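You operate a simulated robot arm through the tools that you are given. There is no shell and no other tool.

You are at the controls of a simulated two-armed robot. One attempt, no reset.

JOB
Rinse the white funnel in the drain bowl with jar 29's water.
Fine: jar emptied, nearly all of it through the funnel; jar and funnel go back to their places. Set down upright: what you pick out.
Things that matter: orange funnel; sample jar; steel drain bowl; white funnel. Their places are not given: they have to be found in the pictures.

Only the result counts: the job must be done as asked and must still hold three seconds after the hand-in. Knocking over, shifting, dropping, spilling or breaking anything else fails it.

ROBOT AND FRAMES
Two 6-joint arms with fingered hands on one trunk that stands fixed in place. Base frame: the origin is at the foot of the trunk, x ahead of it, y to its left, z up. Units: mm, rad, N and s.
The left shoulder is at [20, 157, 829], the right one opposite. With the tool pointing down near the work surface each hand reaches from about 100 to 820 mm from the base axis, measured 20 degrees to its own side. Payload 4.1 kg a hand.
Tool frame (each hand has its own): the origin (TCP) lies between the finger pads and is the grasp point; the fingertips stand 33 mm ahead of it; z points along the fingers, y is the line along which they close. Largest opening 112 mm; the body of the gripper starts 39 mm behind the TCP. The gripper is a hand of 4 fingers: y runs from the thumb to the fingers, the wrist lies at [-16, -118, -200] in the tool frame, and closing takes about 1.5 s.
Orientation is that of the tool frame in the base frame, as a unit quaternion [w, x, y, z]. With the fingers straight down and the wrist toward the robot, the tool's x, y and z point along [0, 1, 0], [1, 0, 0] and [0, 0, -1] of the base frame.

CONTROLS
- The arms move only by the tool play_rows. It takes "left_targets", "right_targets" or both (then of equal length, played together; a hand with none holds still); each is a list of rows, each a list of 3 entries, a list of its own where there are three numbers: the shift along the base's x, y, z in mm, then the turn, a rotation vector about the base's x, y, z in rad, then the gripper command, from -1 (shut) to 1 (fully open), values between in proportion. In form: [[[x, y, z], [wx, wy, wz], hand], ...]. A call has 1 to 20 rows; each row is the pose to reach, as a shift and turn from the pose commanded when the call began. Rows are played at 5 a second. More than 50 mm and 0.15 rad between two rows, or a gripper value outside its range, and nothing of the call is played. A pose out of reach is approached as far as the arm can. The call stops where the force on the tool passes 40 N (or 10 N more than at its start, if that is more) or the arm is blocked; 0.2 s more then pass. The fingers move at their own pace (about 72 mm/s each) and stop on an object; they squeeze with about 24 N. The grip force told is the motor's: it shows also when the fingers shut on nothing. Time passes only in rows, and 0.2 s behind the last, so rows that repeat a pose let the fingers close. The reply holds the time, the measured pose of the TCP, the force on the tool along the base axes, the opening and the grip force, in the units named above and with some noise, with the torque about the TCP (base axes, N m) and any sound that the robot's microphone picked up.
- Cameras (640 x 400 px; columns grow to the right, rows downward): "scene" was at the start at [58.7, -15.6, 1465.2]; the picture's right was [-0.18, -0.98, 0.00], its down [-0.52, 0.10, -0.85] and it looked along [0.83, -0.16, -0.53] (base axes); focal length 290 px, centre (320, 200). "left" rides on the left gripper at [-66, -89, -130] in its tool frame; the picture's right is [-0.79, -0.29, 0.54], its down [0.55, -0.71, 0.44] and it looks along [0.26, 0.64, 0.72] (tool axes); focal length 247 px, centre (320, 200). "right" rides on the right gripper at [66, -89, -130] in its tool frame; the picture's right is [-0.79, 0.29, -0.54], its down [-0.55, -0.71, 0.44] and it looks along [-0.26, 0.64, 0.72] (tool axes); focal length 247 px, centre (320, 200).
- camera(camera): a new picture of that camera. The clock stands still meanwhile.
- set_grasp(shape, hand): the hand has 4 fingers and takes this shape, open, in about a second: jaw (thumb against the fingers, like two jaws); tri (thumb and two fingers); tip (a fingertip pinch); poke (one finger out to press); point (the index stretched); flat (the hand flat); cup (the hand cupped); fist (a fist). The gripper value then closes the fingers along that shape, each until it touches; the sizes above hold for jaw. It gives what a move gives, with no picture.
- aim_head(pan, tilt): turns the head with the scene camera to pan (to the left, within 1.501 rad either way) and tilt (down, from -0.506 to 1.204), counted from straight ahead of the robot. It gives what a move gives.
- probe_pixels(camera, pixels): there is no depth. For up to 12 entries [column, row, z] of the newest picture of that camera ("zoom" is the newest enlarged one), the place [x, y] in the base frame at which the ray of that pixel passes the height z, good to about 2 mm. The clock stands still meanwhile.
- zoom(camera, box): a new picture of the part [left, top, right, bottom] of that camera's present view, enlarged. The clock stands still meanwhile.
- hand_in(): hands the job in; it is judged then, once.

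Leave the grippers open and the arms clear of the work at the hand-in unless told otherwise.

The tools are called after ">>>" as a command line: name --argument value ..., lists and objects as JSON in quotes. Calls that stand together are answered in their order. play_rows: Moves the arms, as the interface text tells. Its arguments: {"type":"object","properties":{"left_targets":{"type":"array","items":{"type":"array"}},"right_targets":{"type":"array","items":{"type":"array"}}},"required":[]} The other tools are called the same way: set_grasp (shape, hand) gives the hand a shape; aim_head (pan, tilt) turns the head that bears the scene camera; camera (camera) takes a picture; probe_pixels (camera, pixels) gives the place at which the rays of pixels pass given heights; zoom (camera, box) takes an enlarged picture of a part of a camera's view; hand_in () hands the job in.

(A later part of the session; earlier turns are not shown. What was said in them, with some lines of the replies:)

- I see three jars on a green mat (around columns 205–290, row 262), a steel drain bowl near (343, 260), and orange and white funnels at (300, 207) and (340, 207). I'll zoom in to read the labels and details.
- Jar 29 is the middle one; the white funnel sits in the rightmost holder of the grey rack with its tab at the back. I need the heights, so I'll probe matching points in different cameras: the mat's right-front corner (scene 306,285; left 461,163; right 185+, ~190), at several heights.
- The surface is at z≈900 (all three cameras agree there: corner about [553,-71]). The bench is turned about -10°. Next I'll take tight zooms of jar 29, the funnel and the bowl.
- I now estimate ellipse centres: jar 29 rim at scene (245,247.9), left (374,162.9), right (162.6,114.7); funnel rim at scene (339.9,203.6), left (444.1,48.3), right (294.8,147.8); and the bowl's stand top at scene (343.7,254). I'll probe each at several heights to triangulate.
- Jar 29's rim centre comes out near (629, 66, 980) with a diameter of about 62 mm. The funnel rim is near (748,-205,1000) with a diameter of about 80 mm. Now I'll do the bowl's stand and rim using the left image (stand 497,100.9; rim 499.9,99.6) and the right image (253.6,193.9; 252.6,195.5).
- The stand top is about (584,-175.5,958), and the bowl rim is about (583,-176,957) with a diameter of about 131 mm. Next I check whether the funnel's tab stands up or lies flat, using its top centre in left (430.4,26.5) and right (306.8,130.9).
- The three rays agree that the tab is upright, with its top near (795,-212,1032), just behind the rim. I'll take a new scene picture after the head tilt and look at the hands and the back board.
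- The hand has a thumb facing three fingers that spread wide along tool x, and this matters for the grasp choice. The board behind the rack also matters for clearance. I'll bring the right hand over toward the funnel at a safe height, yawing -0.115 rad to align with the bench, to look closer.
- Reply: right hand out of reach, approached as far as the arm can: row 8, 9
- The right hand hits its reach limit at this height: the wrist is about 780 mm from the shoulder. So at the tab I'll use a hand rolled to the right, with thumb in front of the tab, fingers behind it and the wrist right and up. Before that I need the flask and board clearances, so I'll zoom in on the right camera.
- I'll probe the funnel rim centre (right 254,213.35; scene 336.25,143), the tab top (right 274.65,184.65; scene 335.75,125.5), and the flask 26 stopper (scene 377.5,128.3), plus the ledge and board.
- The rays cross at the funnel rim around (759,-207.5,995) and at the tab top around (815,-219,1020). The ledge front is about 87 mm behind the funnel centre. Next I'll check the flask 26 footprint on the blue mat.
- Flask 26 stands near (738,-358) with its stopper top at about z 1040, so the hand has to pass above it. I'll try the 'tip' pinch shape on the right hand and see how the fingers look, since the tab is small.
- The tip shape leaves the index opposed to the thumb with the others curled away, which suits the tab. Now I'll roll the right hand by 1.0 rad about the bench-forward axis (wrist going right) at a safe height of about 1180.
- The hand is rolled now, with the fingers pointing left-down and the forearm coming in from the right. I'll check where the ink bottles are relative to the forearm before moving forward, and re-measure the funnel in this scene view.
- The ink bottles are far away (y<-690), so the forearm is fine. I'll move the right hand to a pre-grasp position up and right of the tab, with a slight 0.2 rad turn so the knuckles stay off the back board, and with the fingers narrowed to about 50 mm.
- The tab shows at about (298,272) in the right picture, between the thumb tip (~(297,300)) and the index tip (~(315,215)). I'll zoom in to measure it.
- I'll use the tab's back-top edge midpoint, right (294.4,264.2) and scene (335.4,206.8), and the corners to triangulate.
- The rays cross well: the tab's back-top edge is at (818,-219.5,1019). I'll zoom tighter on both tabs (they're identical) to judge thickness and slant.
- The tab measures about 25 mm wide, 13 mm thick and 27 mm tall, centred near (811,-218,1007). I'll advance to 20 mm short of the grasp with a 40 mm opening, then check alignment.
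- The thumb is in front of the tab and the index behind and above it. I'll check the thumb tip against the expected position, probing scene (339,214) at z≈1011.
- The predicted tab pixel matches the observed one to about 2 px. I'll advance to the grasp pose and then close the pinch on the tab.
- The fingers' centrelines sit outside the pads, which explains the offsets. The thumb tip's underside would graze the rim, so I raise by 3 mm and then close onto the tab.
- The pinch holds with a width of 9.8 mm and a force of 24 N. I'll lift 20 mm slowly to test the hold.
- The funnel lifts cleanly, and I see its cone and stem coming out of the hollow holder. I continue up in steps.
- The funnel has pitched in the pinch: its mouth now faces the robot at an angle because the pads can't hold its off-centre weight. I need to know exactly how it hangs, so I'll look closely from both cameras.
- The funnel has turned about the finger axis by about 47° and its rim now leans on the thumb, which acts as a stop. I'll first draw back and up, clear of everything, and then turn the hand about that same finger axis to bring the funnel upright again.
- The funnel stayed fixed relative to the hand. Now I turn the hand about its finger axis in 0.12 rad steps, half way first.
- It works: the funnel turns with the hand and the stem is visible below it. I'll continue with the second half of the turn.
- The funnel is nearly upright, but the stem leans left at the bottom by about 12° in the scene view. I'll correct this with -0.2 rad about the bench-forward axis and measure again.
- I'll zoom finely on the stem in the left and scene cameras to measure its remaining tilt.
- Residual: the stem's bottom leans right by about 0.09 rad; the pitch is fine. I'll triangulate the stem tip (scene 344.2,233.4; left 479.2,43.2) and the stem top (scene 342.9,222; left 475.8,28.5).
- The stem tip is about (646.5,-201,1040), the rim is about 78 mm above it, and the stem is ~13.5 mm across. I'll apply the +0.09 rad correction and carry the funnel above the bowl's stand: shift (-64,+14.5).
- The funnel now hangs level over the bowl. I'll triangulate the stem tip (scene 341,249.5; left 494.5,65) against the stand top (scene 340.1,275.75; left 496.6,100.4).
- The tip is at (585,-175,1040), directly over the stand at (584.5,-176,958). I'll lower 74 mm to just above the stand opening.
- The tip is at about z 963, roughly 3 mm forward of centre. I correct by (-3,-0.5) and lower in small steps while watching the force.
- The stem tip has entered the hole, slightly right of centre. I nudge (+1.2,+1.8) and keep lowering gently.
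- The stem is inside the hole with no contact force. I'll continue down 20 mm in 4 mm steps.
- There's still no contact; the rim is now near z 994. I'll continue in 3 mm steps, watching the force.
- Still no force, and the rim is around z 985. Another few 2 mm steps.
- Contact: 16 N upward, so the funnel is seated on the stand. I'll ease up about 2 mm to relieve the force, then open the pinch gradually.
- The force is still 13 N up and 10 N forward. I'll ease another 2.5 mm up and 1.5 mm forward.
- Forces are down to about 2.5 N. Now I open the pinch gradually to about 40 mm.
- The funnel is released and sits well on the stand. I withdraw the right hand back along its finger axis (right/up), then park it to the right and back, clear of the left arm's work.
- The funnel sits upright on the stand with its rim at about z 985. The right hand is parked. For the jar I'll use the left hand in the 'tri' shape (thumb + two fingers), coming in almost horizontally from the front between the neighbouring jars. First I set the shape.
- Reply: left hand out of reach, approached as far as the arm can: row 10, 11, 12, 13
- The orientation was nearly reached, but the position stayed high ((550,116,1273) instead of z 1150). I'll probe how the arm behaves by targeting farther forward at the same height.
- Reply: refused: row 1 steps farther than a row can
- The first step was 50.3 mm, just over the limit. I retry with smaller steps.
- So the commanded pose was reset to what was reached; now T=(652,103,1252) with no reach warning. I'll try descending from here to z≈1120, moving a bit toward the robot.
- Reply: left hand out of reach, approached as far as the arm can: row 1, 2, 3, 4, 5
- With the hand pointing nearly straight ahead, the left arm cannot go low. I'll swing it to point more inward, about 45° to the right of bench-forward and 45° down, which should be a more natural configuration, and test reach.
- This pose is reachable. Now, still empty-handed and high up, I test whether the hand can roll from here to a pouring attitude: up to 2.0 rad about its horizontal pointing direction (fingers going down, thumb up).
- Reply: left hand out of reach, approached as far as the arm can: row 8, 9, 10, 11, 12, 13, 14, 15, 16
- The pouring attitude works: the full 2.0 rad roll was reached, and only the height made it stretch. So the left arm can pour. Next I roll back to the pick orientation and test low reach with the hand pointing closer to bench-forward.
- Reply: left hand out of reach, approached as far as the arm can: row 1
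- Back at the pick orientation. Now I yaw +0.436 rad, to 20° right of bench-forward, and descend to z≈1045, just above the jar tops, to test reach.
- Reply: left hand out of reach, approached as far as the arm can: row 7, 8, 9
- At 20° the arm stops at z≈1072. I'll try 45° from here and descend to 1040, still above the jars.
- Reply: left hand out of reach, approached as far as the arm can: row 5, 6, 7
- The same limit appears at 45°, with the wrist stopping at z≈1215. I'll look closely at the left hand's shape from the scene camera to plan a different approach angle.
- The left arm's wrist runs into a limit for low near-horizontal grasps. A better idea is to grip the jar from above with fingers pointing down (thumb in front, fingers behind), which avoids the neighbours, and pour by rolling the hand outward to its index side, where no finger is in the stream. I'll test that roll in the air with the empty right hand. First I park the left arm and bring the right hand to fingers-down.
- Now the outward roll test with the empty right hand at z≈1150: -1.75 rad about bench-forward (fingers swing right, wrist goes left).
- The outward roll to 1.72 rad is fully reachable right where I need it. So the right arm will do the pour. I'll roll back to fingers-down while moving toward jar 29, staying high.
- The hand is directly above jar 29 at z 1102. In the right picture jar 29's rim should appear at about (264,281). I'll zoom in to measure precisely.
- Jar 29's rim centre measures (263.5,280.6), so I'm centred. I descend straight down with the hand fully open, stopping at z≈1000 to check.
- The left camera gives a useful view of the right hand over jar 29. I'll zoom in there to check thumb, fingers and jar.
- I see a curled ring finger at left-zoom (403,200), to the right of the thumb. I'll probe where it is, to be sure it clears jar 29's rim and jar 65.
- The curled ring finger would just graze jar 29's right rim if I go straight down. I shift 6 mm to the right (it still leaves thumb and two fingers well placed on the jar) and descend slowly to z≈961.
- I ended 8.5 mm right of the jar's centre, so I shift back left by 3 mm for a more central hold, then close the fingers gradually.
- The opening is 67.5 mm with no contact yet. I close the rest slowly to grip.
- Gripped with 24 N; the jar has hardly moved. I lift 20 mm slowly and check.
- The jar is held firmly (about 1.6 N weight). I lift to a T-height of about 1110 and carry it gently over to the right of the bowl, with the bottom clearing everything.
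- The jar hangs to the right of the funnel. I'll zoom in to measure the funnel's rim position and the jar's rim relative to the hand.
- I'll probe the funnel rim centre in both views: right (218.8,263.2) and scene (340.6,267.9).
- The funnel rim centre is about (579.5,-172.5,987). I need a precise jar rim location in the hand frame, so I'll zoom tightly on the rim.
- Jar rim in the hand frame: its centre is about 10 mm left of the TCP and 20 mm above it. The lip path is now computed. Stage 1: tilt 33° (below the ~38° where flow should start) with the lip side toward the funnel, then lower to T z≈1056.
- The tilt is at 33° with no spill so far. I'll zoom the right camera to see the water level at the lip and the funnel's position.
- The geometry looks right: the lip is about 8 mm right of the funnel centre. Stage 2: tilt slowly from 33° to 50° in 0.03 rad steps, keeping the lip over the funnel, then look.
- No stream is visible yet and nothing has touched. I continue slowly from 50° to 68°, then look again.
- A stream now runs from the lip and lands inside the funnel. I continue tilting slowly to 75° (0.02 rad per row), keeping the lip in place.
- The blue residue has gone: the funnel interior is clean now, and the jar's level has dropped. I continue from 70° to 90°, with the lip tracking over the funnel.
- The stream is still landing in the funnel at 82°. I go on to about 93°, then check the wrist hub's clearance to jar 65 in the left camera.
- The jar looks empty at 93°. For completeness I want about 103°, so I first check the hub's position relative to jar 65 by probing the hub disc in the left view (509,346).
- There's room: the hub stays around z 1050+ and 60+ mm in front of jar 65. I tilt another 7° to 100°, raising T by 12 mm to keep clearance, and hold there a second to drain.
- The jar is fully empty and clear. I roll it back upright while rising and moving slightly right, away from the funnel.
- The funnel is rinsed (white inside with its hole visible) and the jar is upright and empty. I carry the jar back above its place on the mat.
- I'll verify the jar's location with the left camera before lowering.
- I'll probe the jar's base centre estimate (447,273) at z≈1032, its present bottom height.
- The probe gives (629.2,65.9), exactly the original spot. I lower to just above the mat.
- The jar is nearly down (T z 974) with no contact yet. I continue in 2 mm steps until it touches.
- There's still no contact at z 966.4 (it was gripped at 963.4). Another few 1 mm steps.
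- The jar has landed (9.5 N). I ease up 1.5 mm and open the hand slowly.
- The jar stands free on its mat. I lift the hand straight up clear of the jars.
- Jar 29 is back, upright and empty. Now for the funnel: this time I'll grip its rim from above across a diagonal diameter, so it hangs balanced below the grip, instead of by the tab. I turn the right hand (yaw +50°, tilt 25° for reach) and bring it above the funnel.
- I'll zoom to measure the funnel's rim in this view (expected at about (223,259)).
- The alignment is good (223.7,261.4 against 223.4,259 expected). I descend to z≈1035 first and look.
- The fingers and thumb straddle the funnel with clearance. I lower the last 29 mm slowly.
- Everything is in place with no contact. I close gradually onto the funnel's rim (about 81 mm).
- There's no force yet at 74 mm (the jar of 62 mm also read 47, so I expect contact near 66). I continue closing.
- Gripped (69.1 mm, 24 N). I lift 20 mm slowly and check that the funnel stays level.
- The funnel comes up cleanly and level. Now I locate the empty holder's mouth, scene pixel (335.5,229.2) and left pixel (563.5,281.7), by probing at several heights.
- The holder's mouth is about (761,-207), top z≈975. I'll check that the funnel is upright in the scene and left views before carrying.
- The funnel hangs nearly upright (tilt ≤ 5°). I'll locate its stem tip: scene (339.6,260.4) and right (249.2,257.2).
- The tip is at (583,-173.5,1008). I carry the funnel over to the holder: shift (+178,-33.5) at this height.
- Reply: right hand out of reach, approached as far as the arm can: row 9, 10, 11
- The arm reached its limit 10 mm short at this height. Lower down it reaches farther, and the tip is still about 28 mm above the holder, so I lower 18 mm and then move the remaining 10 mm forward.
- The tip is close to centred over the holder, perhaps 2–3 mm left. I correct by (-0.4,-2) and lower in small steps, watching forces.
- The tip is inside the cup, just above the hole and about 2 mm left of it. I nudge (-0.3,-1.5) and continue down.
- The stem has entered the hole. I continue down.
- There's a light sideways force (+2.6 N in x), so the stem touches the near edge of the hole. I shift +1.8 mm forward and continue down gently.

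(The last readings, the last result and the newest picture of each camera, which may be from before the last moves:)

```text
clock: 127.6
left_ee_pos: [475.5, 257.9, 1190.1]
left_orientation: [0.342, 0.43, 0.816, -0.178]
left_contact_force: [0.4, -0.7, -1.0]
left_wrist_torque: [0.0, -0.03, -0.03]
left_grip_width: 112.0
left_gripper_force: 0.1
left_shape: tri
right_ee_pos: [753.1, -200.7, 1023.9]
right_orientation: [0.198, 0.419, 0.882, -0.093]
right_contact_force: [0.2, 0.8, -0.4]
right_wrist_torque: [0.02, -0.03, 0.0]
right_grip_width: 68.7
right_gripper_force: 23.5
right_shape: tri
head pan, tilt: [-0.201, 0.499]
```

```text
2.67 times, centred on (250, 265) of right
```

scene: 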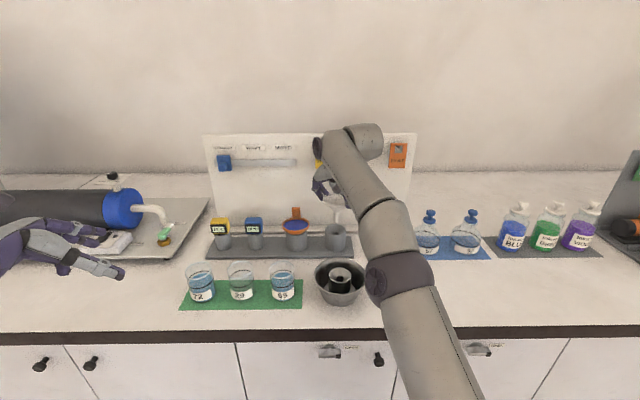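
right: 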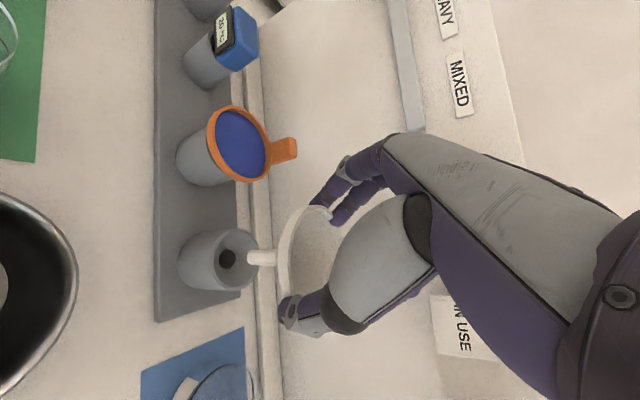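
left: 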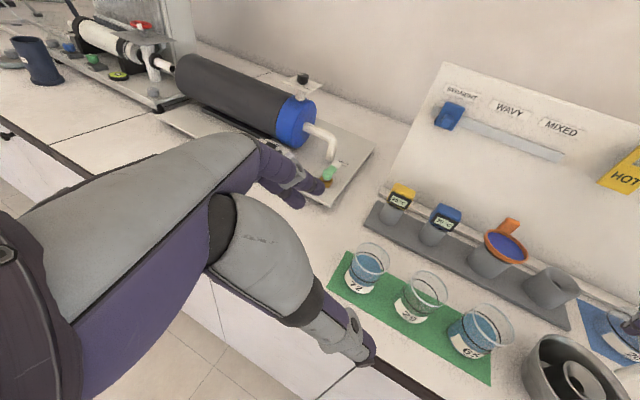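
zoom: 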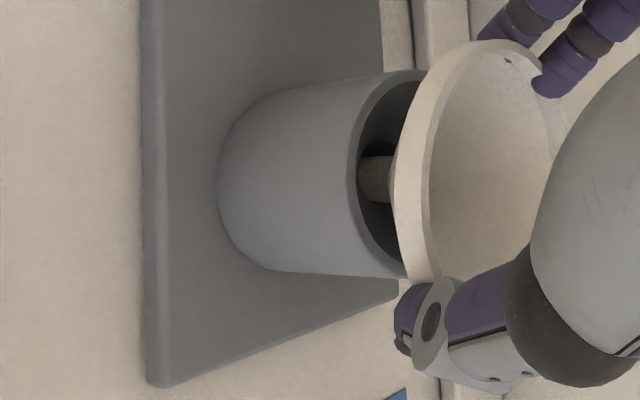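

Forces are back to nil. The rim is at about z 1004; the seat was about 995. I continue in 2 mm steps until it seats.

>>> play_rows --right_targets '[[[0.3, 0, -2], [0, 0, 0], -1], [[0.3, 0, -4], [0, 0, 0], -1], [[0.3, 0, -6], [0, 0, 0], -1], [[0.3, 0, -6], [0, 0, 0], -1]]'

>>> zoom --camera "scene" --box '[290, 180, 380, 260]'

>>> zoom --camera "right" --box '[150, 190, 350, 340]'

```text
clock: 128.6
left_ee_pos: [474.2, 257.0, 1190.9]
left_orientation: [0.342, 0.431, 0.816, -0.178]
left_contact_force: [0.1, -0.4, 0.2]
left_wrist_torque: [0.02, 0.02, 0.04]
left_grip_width: 112.1
left_gripper_force: 0.0
left_shape: tri
right_ee_pos: [753.8, -201.5, 1016.6]
right_orientation: [0.197, 0.419, 0.881, -0.093]
right_contact_force: [-0.6, 0.0, -0.3]
right_wrist_torque: [-0.02, 0.01, 0.01]
right_grip_width: 68.9
right_gripper_force: 24.1
right_shape: tri
head pan, tilt: [-0.201, 0.499]
```

```text
5.00 times, centred on (335, 220) of scene
```

zoom: 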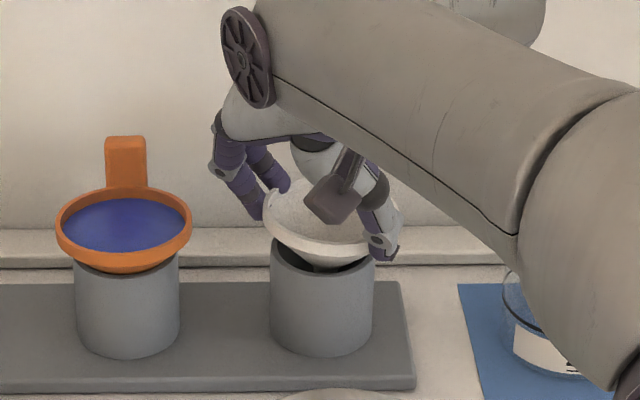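

```text
2.67 times, centred on (250, 265) of right
```

zoom: 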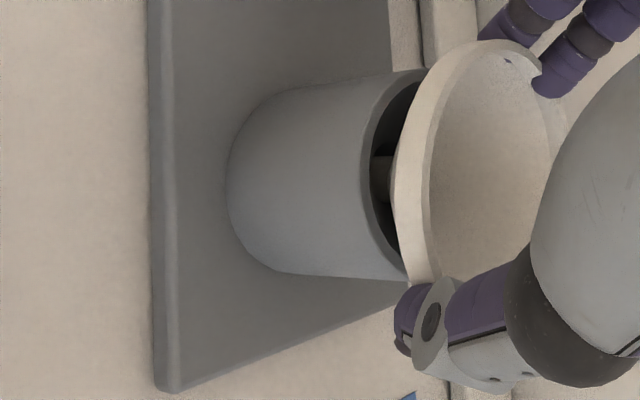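

>>> play_rows --right_targets '[[[0, 0, -2], [0, 0, 0], -1], [[0, 0, -4], [0, 0, 0], -1], [[0, 0, -6], [0, 0, 0], -1], [[0, 0, -6], [0, 0, 0], -1]]'

>>> zoom --camera "scene" --box '[290, 180, 380, 260]'

>>> zoom --camera "right" --box '[150, 190, 350, 340]'

```text
clock: 129.6
left_ee_pos: [475.9, 256.1, 1189.7]
left_orientation: [0.342, 0.43, 0.816, -0.178]
left_contact_force: [-0.2, 0.2, 0.4]
left_wrist_torque: [-0.01, -0.02, 0.0]
left_grip_width: 112.0
left_gripper_force: 0.0
left_shape: tri
right_ee_pos: [751.6, -200.5, 1013.6]
right_orientation: [0.198, 0.419, 0.881, -0.092]
right_contact_force: [0.3, 2.8, 3.8]
right_wrist_torque: [0.03, -0.09, 0.07]
right_grip_width: 68.8
right_gripper_force: 23.8
right_shape: tri
head pan, tilt: [-0.201, 0.499]
```

```text
5.00 times, centred on (335, 220) of scene
```

zoom: 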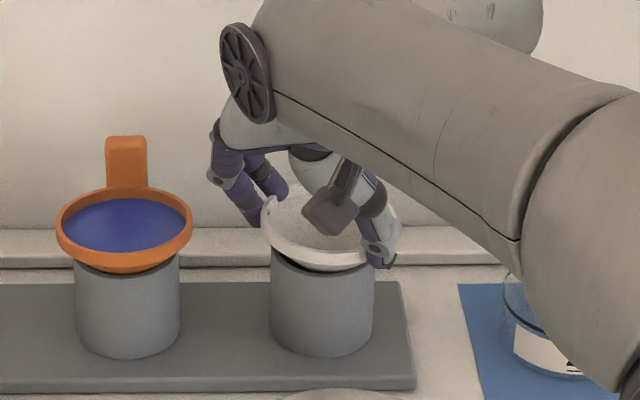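

```text
2.67 times, centred on (250, 265) of right
```

zoom: 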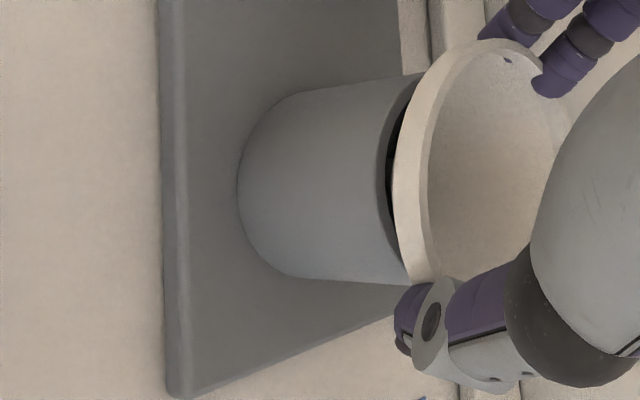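

Contact at T z 1013.6 (3.8 N up, 2.8 N to the left): it's seating. I follow the side force 1.2 mm left and press 1.5 mm further to see whether it settles.

>>> play_rows --right_targets '[[[0.2, 1.2, 0], [0, 0, 0], -1], [[0.2, 1.2, -1], [0, 0, 0], -1], [[0.2, 1.2, -1.5], [0, 0, 0], -1], [[0.2, 1.2, -1.5], [0, 0, 0], -1]]'

>>> zoom --camera "left" --box '[480, 200, 640, 340]'

>>> zoom --camera "scene" --box '[290, 180, 380, 260]'

```text
clock: 130.6
left_ee_pos: [474.7, 258.0, 1189.6]
left_orientation: [0.342, 0.43, 0.816, -0.178]
left_contact_force: [-0.3, 0.3, 0.1]
left_wrist_torque: [-0.04, 0.02, -0.05]
left_grip_width: 112.0
left_gripper_force: 0.0
left_shape: tri
right_ee_pos: [752.5, -199.6, 1011.2]
right_orientation: [0.199, 0.419, 0.881, -0.092]
right_contact_force: [1.5, 4.1, 9.4]
right_wrist_torque: [0.03, -0.19, 0.1]
right_grip_width: 68.7
right_gripper_force: 24.1
right_shape: tri
head pan, tilt: [-0.201, 0.499]
```

```text
2.86 times, centred on (560, 270) of left
```

zoom: 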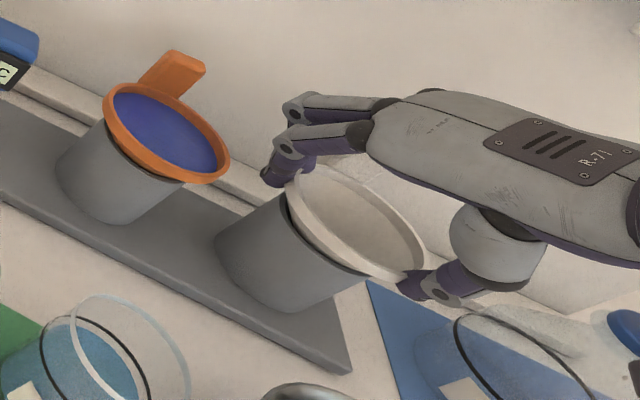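

```text
5.00 times, centred on (335, 220) of scene
```

zoom: 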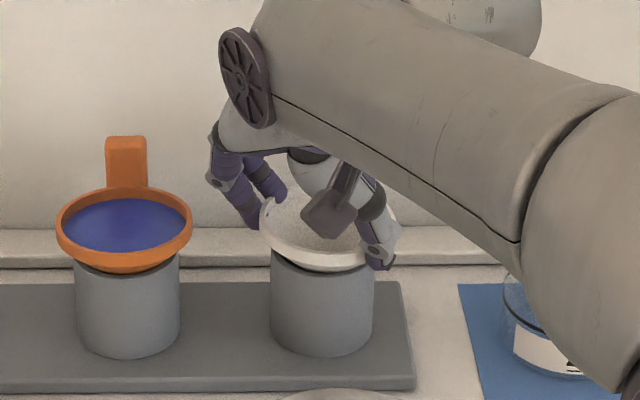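

Seated (9.4 N); it now looks like the orange funnel on its holder. I ease 2 mm up and open slowly.

>>> play_rows --right_targets '[[[0.2, 0.4, 1], [0, 0, 0], -1], [[0.3, 0.6, 2], [0, 0, 0], -0.5], [[0.3, 0.6, 2], [0, 0, 0], 0], [[0.3, 0.6, 2], [0, 0, 0], 0.2], [[0.3, 0.6, 2], [0, 0, 0], 0.3], [[0.3, 0.6, 2], [0, 0, 0], 0.4], [[0.3, 0.6, 2], [0, 0, 0], 0.5], [[0.3, 0.6, 2], [0, 0, 0], 0.65], [[0.3, 0.6, 2], [0, 0, 0], 0.8], [[0.3, 0.6, 2], [0, 0, 0], 1], [[0.3, 0.6, 2], [0, 0, 0], 1]]'

>>> zoom --camera "left" --box '[480, 200, 640, 340]'

>>> zoom --camera "scene" --box '[290, 180, 380, 260]'

>>> zoom --camera "right" --box '[150, 150, 400, 370]'

```text
clock: 133.0
left_ee_pos: [475.8, 257.1, 1189.3]
left_orientation: [0.342, 0.43, 0.816, -0.179]
left_contact_force: [0.4, 1.0, 0.4]
left_wrist_torque: [-0.01, 0.02, 0.01]
left_grip_width: 112.1
left_gripper_force: 0.0
left_shape: tri
right_ee_pos: [752.8, -200.1, 1011.5]
right_orientation: [0.196, 0.419, 0.882, -0.093]
right_contact_force: [0.5, 0.0, -0.3]
right_wrist_torque: [0.01, 0.02, 0.02]
right_grip_width: 111.8
right_gripper_force: 0.0
right_shape: tri
head pan, tilt: [-0.201, 0.499]
```

```text
2.86 times, centred on (560, 270) of left
```

zoom: 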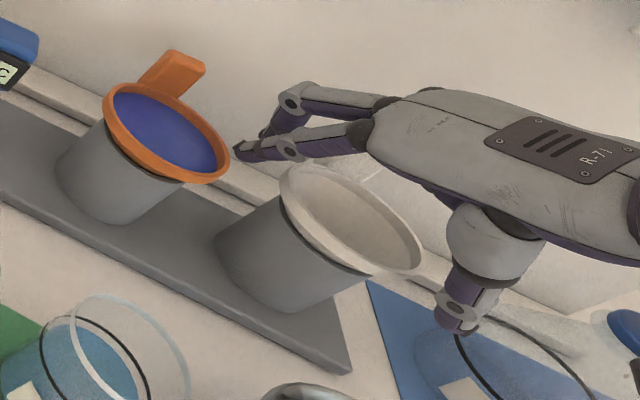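

```text
5.00 times, centred on (335, 220) of scene
```

zoom: 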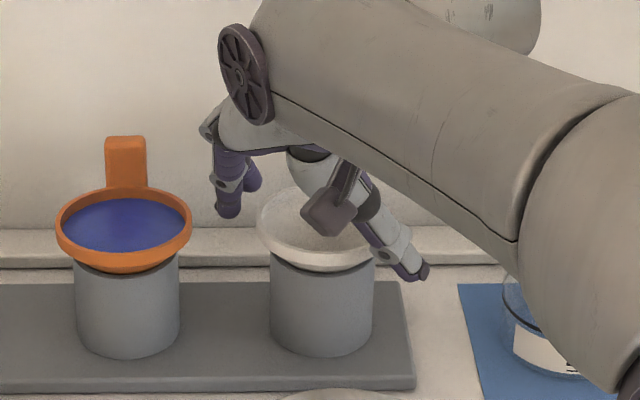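

```text
1.82 times, centred on (275, 260) of right
```

zoom: 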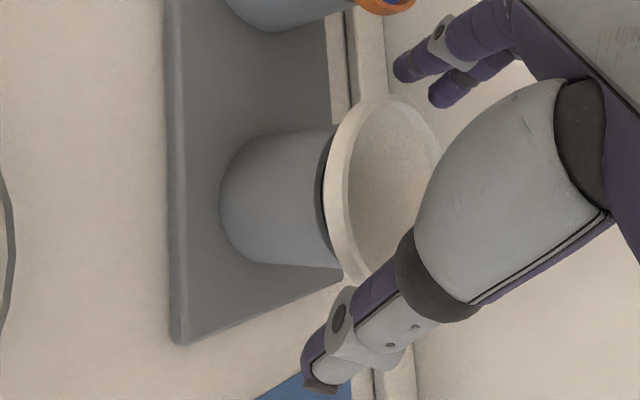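

The funnel sits in its holder. I raise the hand straight up, then back off toward the robot.

>>> play_rows --right_targets '[[[0, 0, 6], [0, 0, 0], 1], [[0, 0, 16], [0, 0, 0], 1], [[0, 0, 30], [0, 0, 0], 1], [[0, 0, 46], [0, 0, 0], 1], [[-4, 0, 62], [0, 0, 0], 1], [[-14, 2, 76], [0, 0, 0], 1], [[-34, 4, 90], [0, 0, 0], 1], [[-64, 0, 110], [0, 0, 0], 1], [[-98, -8, 135], [0, 0, 0], 1], [[-132, -20, 160], [0, 0, 0], 1], [[-166, -40, 180], [0, 0, 0], 1], [[-200, -65, 195], [0, 0, 0], 1], [[-230, -95, 205], [0, 0, 0], 1], [[-255, -130, 210], [0, 0, 0], 1], [[-275, -165, 210], [0, 0, 0], 1], [[-290, -200, 210], [0, 0, 0], 1], [[-290, -200, 210], [0, 0, 0], 1]]'

>>> camera --camera "scene"

>>> zoom --camera "scene" --box '[280, 180, 400, 300]'

>>> camera --camera "left"

>>> zoom --camera "left" --box '[480, 200, 640, 340]'

```text
clock: 136.6
left_ee_pos: [475.3, 256.6, 1190.1]
left_orientation: [0.343, 0.43, 0.816, -0.178]
left_contact_force: [0.1, 0.1, 0.9]
left_wrist_torque: [0.0, -0.03, -0.01]
left_grip_width: 112.0
left_gripper_force: 0.0
left_shape: tri
right_ee_pos: [462.9, -400.7, 1220.4]
right_orientation: [0.198, 0.418, 0.882, -0.093]
right_contact_force: [0.5, 0.1, 0.7]
right_wrist_torque: [-0.03, 0.02, 0.02]
right_grip_width: 111.6
right_gripper_force: 0.1
right_shape: tri
head pan, tilt: [-0.201, 0.499]
```

```text
taken
```

scene: 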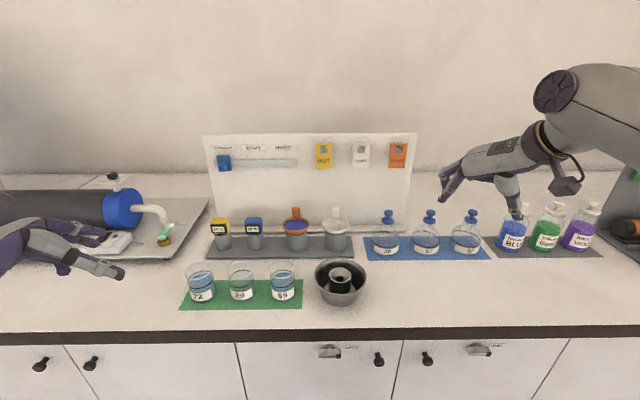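

```text
3.33 times, centred on (340, 240) of scene
```

zoom: 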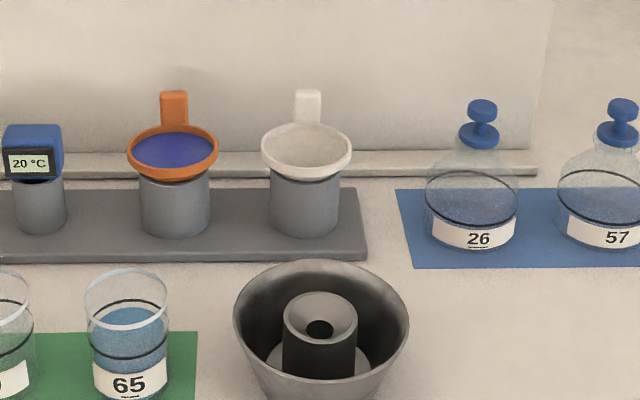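

```text
taken
```

left: 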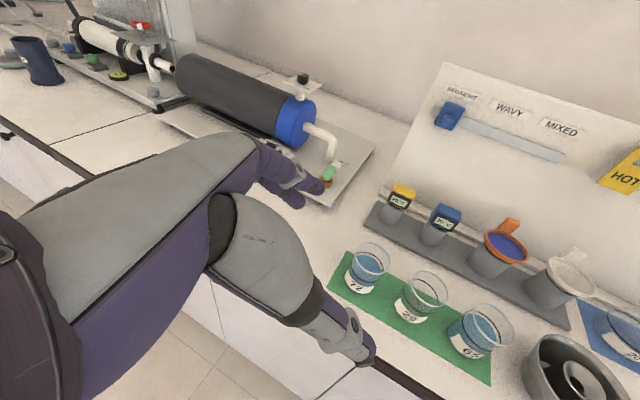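

```text
2.86 times, centred on (560, 270) of left
```

zoom: 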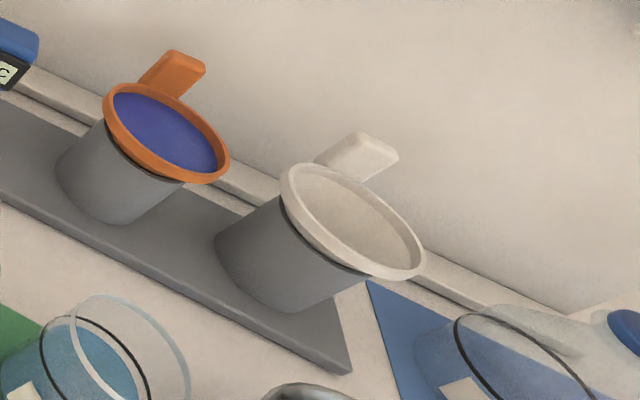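

The funnel is back upright in its holder with its tab at the back. I'll verify jar 29's position and emptiness.

>>> zoom --camera "scene" --box '[175, 240, 315, 320]'

>>> zoom --camera "left" --box '[330, 220, 530, 390]'

```text
4.57 times, centred on (245, 280) of scene
```

zoom: 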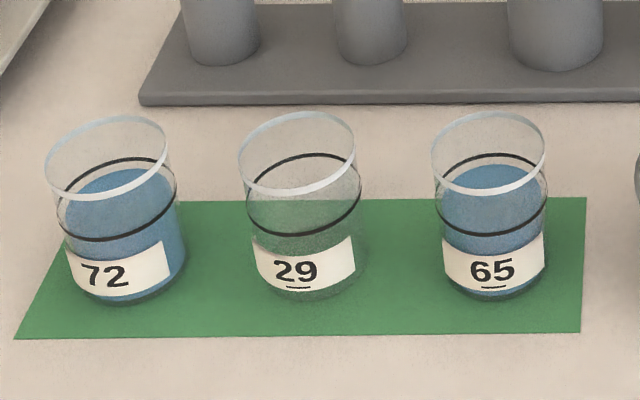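

```text
2.35 times, centred on (430, 305) of left
```

zoom: 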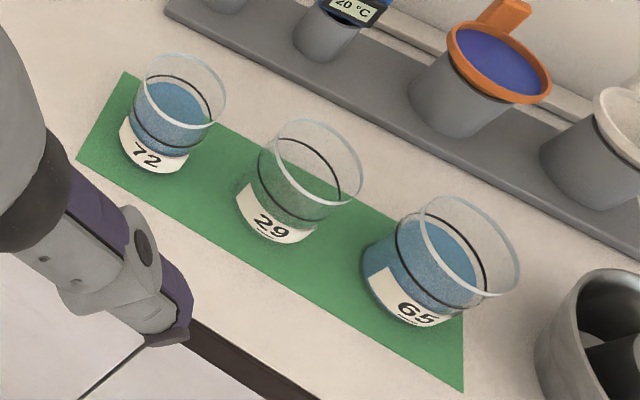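

Jar 29 stands empty, evenly spaced between 72 and 65. The funnel is clean, upright and back in its holder, the bowl hasn't moved, both grippers are open and the arms are clear. I hand the job in.

>>> hand_in

```text
The job is handed in.
```

The job is done and handed in; the hand-in gave no verdict.

- **Rinse:** All of jar 29's water was poured with the funnel sitting in the drain bowl. Whenever I could see the stream it was landing in the funnel. For part of the pour the arm blocked the scene camera, but I saw no spill afterwards. The blue residue in the white funnel is gone.
- **Jar 29:** It is empty and upright on the green mat, evenly spaced between jars 72 and 65.
- **White funnel:** It is upright in its rack holder with its tab at the back.
- **Everything else:** I saw nothing else knocked over or moved. Both hands are open and clear of the work.

On the way to the bowl, the funnel tipped about 40° in my first grip on its tab. I straightened it in the air before setting it down. For the return I gripped it by the rim and it stayed level.
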